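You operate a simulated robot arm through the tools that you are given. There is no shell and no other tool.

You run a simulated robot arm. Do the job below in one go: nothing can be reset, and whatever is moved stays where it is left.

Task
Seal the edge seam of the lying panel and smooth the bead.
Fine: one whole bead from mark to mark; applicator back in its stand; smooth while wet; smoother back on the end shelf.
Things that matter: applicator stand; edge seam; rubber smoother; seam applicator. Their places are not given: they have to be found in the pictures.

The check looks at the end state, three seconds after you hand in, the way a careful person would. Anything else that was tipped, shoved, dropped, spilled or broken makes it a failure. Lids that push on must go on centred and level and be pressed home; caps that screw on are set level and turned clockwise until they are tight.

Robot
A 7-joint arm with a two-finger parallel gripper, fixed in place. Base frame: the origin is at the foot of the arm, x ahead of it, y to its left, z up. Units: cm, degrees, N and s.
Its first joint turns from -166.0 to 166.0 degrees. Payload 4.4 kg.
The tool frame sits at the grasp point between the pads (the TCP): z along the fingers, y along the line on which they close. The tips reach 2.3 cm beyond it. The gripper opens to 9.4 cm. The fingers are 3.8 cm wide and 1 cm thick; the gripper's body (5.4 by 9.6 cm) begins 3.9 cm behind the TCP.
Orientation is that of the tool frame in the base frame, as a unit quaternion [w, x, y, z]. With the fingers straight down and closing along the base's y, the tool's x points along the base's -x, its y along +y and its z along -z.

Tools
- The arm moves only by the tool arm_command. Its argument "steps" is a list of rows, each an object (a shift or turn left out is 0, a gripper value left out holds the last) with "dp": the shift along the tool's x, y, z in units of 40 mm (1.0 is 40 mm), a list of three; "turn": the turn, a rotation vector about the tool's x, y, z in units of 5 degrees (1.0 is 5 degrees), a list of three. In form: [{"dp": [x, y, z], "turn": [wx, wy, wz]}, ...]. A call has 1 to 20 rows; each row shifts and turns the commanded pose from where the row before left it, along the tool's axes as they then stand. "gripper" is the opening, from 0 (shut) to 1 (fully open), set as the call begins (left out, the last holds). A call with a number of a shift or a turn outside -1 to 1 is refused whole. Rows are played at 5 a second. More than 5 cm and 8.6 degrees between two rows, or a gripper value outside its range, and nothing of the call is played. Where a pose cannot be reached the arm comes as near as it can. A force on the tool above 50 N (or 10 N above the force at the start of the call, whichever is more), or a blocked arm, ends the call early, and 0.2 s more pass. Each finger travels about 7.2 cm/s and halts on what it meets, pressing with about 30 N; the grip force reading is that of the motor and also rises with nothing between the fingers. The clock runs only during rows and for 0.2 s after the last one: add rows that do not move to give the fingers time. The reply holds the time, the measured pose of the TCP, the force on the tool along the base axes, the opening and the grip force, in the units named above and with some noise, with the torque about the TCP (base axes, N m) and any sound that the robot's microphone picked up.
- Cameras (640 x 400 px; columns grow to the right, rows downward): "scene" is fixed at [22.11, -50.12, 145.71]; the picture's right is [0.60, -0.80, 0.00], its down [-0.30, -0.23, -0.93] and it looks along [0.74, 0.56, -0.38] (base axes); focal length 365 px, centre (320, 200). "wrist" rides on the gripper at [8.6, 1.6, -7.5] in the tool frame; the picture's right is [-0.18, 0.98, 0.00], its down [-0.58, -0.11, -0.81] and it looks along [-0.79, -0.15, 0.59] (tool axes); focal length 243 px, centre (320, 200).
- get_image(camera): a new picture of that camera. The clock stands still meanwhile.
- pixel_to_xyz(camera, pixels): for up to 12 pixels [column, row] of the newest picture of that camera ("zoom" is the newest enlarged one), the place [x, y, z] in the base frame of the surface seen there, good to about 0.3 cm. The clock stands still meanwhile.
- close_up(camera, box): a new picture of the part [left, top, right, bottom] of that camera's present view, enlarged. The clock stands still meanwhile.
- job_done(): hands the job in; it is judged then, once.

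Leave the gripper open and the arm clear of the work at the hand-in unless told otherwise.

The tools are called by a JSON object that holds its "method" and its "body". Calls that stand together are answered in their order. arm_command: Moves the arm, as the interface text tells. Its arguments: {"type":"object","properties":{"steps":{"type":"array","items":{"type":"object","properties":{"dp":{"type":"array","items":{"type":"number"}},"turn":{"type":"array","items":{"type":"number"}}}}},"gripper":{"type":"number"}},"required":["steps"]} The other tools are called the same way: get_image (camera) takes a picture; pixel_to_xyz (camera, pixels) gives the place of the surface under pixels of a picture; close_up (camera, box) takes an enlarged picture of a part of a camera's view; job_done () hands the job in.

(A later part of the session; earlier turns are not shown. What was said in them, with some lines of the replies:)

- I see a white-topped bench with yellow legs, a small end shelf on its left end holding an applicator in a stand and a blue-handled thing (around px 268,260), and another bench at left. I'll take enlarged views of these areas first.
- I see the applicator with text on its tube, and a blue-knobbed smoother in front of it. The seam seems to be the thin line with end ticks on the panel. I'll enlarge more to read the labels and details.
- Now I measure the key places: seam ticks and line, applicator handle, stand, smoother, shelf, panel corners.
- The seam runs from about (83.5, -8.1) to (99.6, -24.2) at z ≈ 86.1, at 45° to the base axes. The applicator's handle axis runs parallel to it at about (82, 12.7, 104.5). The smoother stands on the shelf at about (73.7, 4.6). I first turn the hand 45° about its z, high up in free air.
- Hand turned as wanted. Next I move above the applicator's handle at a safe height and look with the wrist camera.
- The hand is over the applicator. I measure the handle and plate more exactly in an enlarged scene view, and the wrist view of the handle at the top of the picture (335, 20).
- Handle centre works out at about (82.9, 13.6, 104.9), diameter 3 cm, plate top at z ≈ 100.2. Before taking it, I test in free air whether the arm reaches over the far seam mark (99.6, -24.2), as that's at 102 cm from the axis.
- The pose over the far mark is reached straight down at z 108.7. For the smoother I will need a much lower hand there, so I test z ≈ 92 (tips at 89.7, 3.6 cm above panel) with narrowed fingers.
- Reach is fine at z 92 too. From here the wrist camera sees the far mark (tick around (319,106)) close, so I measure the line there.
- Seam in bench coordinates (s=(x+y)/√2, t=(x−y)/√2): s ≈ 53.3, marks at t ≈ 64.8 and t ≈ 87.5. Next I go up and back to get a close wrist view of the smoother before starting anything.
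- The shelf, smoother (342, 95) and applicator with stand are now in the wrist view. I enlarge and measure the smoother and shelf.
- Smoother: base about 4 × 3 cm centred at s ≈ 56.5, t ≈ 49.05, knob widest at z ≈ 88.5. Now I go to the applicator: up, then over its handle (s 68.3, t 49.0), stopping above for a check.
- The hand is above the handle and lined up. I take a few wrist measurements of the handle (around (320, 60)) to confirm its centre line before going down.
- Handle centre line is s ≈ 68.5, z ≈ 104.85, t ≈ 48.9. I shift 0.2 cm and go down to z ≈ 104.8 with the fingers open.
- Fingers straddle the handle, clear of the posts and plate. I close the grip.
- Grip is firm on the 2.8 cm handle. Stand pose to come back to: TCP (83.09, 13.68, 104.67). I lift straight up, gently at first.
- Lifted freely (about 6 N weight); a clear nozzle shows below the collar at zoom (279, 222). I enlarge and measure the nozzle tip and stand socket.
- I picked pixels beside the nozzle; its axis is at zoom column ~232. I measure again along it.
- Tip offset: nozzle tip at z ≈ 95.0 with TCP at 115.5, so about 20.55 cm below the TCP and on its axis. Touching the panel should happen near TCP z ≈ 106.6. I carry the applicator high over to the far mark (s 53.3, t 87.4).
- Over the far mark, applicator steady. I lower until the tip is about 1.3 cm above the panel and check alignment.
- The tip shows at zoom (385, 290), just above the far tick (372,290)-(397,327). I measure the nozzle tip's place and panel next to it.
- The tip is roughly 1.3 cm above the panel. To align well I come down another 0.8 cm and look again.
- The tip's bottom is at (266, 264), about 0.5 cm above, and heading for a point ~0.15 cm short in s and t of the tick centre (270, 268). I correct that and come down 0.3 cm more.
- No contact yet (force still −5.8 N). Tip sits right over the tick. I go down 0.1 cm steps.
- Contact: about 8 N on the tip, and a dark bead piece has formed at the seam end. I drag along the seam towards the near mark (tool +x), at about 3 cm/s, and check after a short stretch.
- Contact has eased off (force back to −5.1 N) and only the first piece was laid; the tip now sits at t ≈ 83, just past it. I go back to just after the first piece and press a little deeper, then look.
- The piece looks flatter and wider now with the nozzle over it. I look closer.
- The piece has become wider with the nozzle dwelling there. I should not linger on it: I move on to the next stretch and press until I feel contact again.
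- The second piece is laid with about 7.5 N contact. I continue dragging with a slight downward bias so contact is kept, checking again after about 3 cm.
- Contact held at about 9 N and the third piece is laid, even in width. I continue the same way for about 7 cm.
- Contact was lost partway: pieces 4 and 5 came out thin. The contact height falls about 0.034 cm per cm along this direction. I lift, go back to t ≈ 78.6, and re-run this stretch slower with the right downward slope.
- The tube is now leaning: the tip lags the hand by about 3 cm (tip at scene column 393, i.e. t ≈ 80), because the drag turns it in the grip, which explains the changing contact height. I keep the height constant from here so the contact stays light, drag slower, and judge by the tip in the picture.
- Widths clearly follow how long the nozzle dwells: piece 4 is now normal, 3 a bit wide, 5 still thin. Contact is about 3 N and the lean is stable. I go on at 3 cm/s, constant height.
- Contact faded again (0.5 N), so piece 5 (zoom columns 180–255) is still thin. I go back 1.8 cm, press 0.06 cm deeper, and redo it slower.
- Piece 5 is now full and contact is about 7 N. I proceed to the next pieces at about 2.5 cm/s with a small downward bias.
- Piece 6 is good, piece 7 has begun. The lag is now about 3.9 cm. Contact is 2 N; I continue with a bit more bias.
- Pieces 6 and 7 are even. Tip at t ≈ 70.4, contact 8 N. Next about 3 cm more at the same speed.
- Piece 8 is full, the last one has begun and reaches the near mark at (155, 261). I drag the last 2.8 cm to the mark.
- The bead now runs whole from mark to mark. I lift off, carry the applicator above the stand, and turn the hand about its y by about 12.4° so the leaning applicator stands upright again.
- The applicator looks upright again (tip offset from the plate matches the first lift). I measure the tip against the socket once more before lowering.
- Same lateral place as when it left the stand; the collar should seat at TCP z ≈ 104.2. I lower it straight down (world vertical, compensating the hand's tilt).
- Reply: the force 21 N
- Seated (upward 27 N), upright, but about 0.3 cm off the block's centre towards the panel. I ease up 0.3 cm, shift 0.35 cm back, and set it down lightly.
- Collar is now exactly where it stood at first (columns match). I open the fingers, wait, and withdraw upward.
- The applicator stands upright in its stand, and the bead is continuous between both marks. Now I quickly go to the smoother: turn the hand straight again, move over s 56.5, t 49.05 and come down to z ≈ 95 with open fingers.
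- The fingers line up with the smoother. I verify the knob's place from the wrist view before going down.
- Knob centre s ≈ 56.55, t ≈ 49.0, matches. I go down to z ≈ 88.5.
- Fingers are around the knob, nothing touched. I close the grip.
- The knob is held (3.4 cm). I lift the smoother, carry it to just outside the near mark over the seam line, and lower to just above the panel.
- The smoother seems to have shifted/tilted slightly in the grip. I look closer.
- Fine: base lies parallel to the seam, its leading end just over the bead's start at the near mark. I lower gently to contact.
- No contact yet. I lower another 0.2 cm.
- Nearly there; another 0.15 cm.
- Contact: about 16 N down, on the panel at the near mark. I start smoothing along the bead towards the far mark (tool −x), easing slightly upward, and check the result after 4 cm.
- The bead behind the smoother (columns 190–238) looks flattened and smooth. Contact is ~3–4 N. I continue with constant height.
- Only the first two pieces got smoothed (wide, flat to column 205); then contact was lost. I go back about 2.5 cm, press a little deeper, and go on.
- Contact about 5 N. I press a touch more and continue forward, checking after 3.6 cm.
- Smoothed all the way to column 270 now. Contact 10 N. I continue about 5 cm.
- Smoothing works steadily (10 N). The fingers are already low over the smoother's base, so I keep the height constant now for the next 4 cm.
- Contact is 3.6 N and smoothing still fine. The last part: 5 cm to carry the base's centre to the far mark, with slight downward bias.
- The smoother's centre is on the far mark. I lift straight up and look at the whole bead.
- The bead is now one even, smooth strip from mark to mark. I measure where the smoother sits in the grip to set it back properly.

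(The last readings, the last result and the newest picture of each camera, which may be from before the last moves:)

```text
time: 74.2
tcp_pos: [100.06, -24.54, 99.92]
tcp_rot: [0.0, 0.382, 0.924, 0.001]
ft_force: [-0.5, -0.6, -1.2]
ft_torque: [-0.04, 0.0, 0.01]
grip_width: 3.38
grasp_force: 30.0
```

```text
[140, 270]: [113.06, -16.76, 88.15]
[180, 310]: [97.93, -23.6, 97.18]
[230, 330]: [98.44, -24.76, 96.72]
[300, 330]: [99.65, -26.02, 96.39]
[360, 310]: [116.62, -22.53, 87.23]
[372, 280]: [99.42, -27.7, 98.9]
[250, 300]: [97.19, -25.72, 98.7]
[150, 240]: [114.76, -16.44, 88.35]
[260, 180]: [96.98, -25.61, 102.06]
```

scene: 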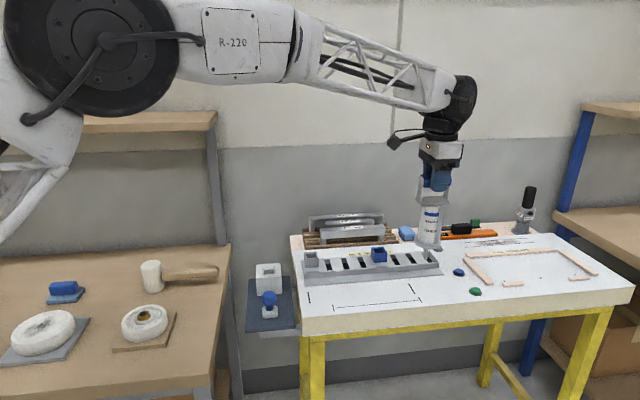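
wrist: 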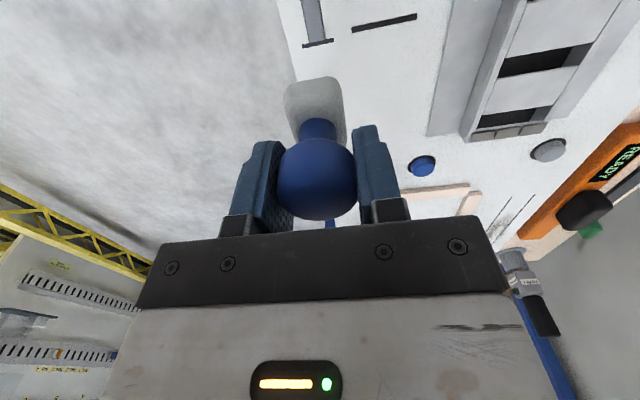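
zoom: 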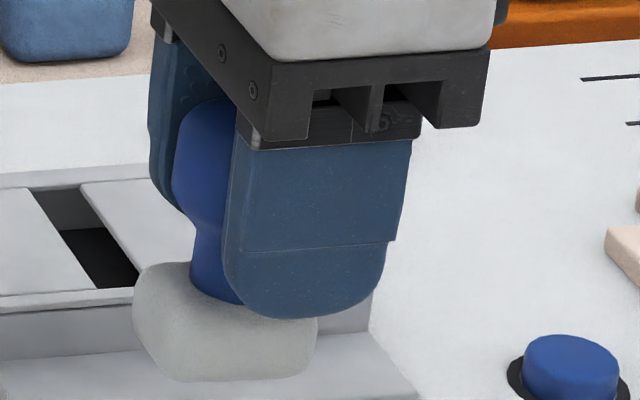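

The smoother's base centre is about 1.1 cm behind the TCP in t (toward −t) and upright. To place the base back on its spot (s 56.5, t 49.05) the TCP must go to s ≈ 56.35, t ≈ 50.15. I travel back smoothly and lower to just above the shelf.

{"method": "arm_command", "body": {"steps": [{"dp": [0.2, 0, 0]}, {"dp": [0.4, 0, 0]}, {"dp": [0.6, 0.0475, 0]}, {"dp": [0.8, 0.1, 0]}, {"dp": [0.8, 0.1, 0]}, {"dp": [0.8, 0.1, 0]}, {"dp": [0.8, 0.1, 0]}, {"dp": [0.8, 0.1, 0]}, {"dp": [0.8, 0.1, 0]}, {"dp": [0.8, 0.1, 0]}, {"dp": [0.8, 0, 0]}, {"dp": [0.8, 0, 0]}, {"dp": [0.6, 0, 0]}, {"dp": [0.3, 0, 0]}, {"dp": [0.19, 0, 0]}, {"dp": [0, 0, 0.3]}, {"dp": [0, 0, 0.7]}, {"dp": [0, 0, 0.7]}, {"dp": [0, 0, 0.5]}, {"dp": [0, 0, 0.3]}], "gripper": 0}}

{"method": "close_up", "body": {"camera": "scene", "box": [225, 265, 325, 335]}}

{"method": "get_image", "body": {"camera": "wrist"}}

```text
time: 78.4
tcp_pos: [75.39, 4.52, 89.73]
tcp_rot: [0.0, 0.384, 0.924, 0.0]
ft_force: [0.9, 0.1, -1.2]
ft_torque: [-0.01, 0.0, -0.03]
grip_width: 3.38
grasp_force: 30.7
```

```text
5.71 times, centred on (275, 300) of scene
```

zoom: 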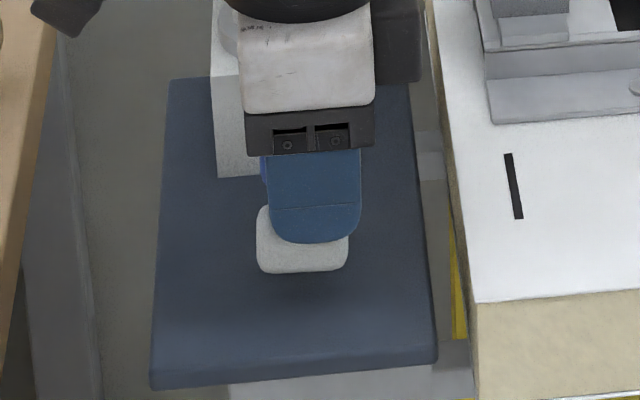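

```text
taken
```

wrist: 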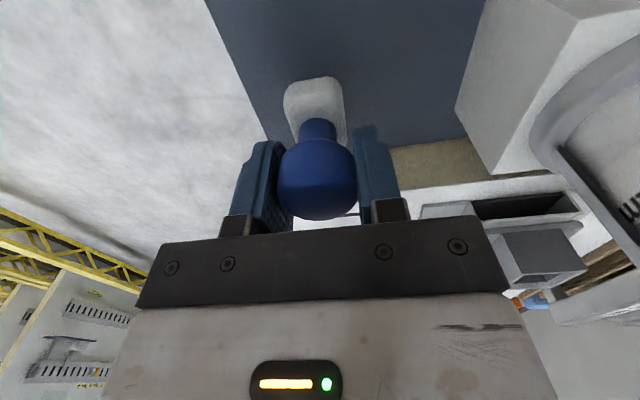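

The smoother is above its old spot, about 0.4 cm toward the panel. I shift back 0.4 cm and go down gently to contact.

{"method": "arm_command", "body": {"steps": [{"dp": [0.1, 0, 0.1]}, {"dp": [0, 0, 0.15]}, {"dp": [0, 0, 0.08]}, {"dp": [0, 0, 0.03]}], "gripper": 0}}

{"method": "close_up", "body": {"camera": "scene", "box": [235, 275, 315, 325]}}

```text
time: 79.4
tcp_pos: [74.93, 4.71, 88.35]
tcp_rot: [0.001, 0.383, 0.924, 0.001]
ft_force: [-0.2, 0.5, 0.1]
ft_torque: [0.01, -0.01, 0.0]
grip_width: 3.4
grasp_force: 30.0
```

```text
8.00 times, centred on (275, 300) of scene
```

zoom: 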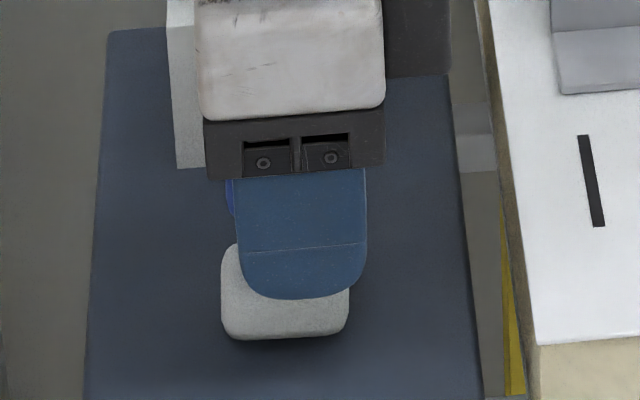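

Almost touching. A further 0.1–0.15 cm down.

{"method": "arm_command", "body": {"steps": [{"dp": [0, 0, 0.02]}, {"dp": [0, 0, 0.015]}], "gripper": 0}}

```text
time: 80.0
tcp_pos: [74.92, 4.61, 88.21]
tcp_rot: [-0.001, 0.383, 0.924, 0.001]
ft_force: [-0.2, -0.7, 0.1]
ft_torque: [0.01, 0.02, 0.02]
grip_width: 3.39
grasp_force: 29.9
```

{"method": "arm_command", "body": {"steps": [{"dp": [0, 0, 0.02]}, {"dp": [0, 0, 0.02]}], "gripper": 0}}

{"method": "close_up", "body": {"camera": "scene", "box": [235, 275, 315, 325]}}

```text
time: 80.6
tcp_pos: [74.99, 4.78, 88.18]
tcp_rot: [0.0, 0.383, 0.924, 0.001]
ft_force: [-1.6, 0.2, 1.0]
ft_torque: [-0.01, 0.05, 0.0]
grip_width: 3.41
grasp_force: 30.2
```

```text
8.00 times, centred on (275, 300) of scene
```

zoom: 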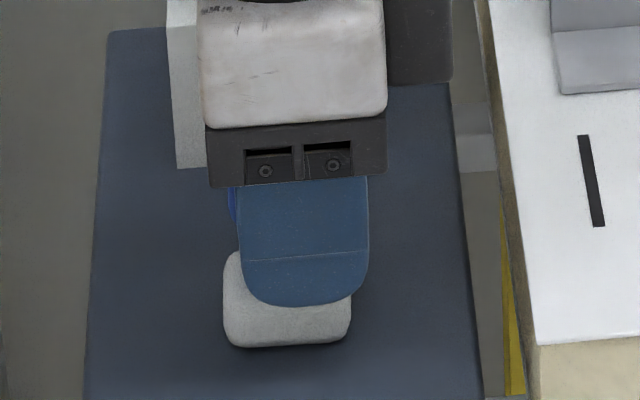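

Light contact (about 2 N). A bit more to be sure it stands.

{"method": "arm_command", "body": {"steps": [{"dp": [0, 0, 0.015]}, {"dp": [0, 0, 0.01]}], "gripper": 0}}

```text
time: 81.2
tcp_pos: [75.08, 4.75, 88.21]
tcp_rot: [0.001, 0.382, 0.924, 0.001]
ft_force: [-4.4, -2.0, 17.5]
ft_torque: [-0.26, 0.06, -0.04]
grip_width: 3.43
grasp_force: 29.8
```

Now it stands firmly (about 18 N). I open the fingers and stay still.

{"method": "arm_command", "body": {"steps": [{"dp": [0, 0, -0.008]}, {}, {}, {}], "gripper": 1}}

{"method": "get_image", "body": {"camera": "wrist"}}

{"method": "close_up", "body": {"camera": "scene", "box": [235, 275, 315, 325]}}

```text
time: 82.2
tcp_pos: [75.08, 4.81, 88.01]
tcp_rot: [0.001, 0.383, 0.924, 0.001]
ft_force: [0.1, -1.0, -0.1]
ft_torque: [0.0, 0.0, 0.0]
grip_width: 9.37
grasp_force: 0.0
```

```text
taken
```

wrist: 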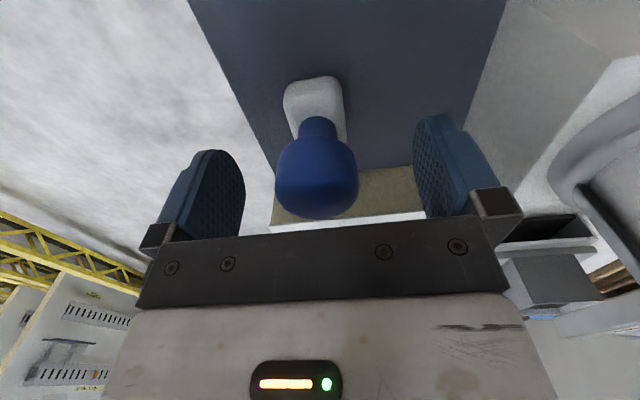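

```text
8.00 times, centred on (275, 300) of scene
```

zoom: 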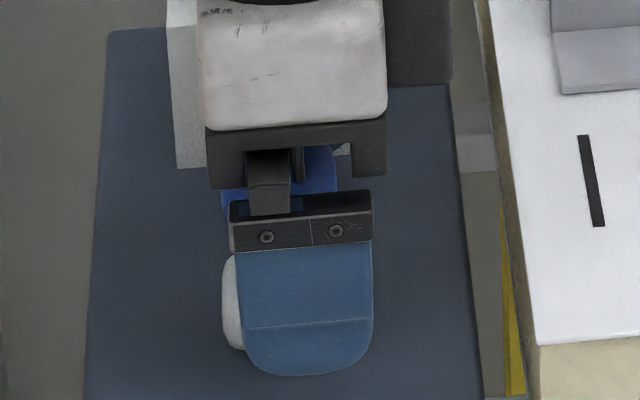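

The smoother stands free and upright between the open fingers. I withdraw straight up.

{"method": "arm_command", "body": {"steps": [{"dp": [0, 0, -0.3]}, {"dp": [0, 0, -0.6]}, {"dp": [0, 0, -0.8]}, {"dp": [0, 0, -0.9]}, {"dp": [0, 0, -0.9]}, {"dp": [0, 0, -0.9]}, {"dp": [0, 0, -0.9]}, {"dp": [0, 0, -0.9]}, {"dp": [0, 0, -0.9]}, {"dp": [0, 0, -0.9]}, {"dp": [0, 0, -0.9]}, {"dp": [0, 0, -0.5]}, {"dp": [0.4, 0, 0]}, {"dp": [0.8, 0, 0]}, {"dp": [0.8, 0, 0]}, {"dp": [0.8, 0, 0]}, {"dp": [0.4, 0, 0]}, {}], "gripper": 1}}

{"method": "get_image", "body": {"camera": "scene"}}

{"method": "close_up", "body": {"camera": "scene", "box": [230, 200, 330, 335]}}

{"method": "close_up", "body": {"camera": "scene", "box": [320, 265, 440, 325]}}

{"method": "close_up", "body": {"camera": "scene", "box": [235, 270, 335, 335]}}

```text
time: 86.0
tcp_pos: [65.96, 13.86, 125.72]
tcp_rot: [0.0, 0.382, 0.924, 0.001]
ft_force: [0.6, 0.7, 0.2]
ft_torque: [0.03, 0.0, 0.01]
grip_width: 9.41
grasp_force: 0.0
```

```text
taken
```

scene: 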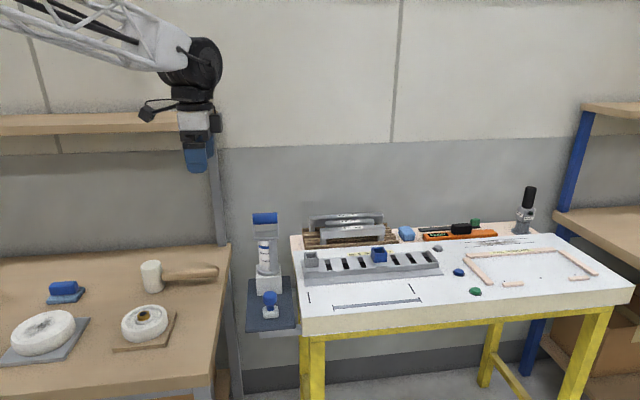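

```text
2.96 times, centred on (280, 268) of scene
```

zoom: 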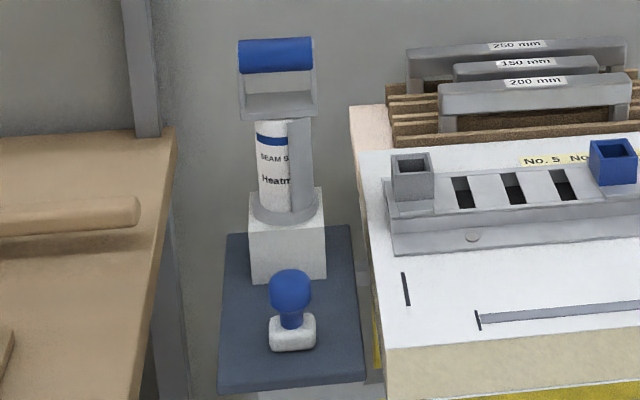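

```text
5.33 times, centred on (380, 295) of scene
```

zoom: 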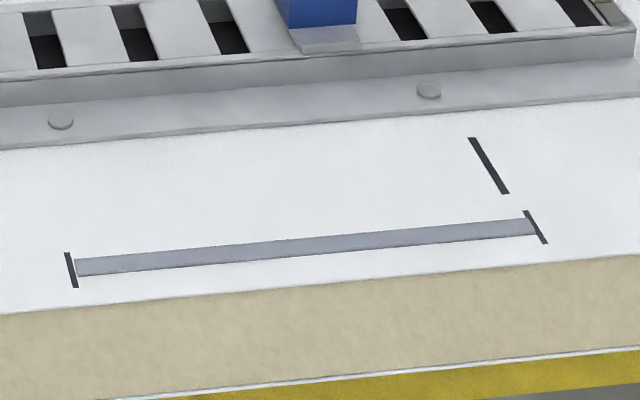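

```text
6.15 times, centred on (285, 302) of scene
```

zoom: 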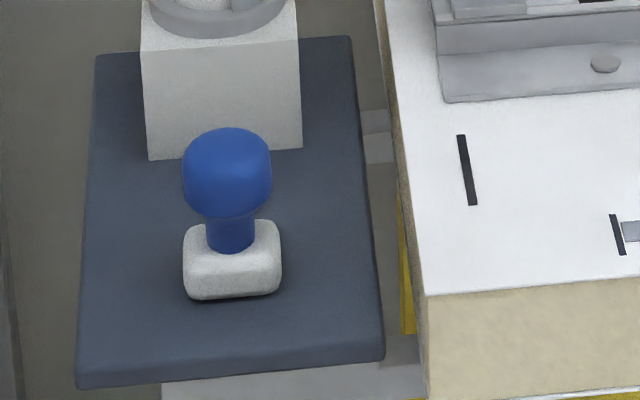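

Everything is in place: one even, smoothed bead from mark to mark, the applicator upright in its stand, the smoother upright on the end shelf. The other items have not moved, the gripper is open and the arm is clear. I hand the job in.

{"method": "job_done", "body": {}}

```text
The job is handed in.
```

I sealed the edge seam from mark to mark, smoothed the bead end to end, put both tools back, and handed the job in. The check result isn't known yet.

- **Bead:** It needed a few back-and-forth passes, because the nozzle kept losing contact and left some stretches thin and two wide. In the last pictures it is one even, flat strip along the whole seam.
- **Smoothing:** I started about 34 seconds after laying the first of the bead and took about 10 seconds. One stretch lost contact, so I went back over it. The bead flattened along its full length.
- **Applicator:** It leaned about 12 degrees in the grip while dragging. I straightened it before setting it down, and it stands upright and centred in its stand.
- **Smoother:** It is upright on the end shelf, within about half a centimetre of where it started.

Nothing else looks moved in the final pictures. The gripper is open and the arm is clear of the bench.
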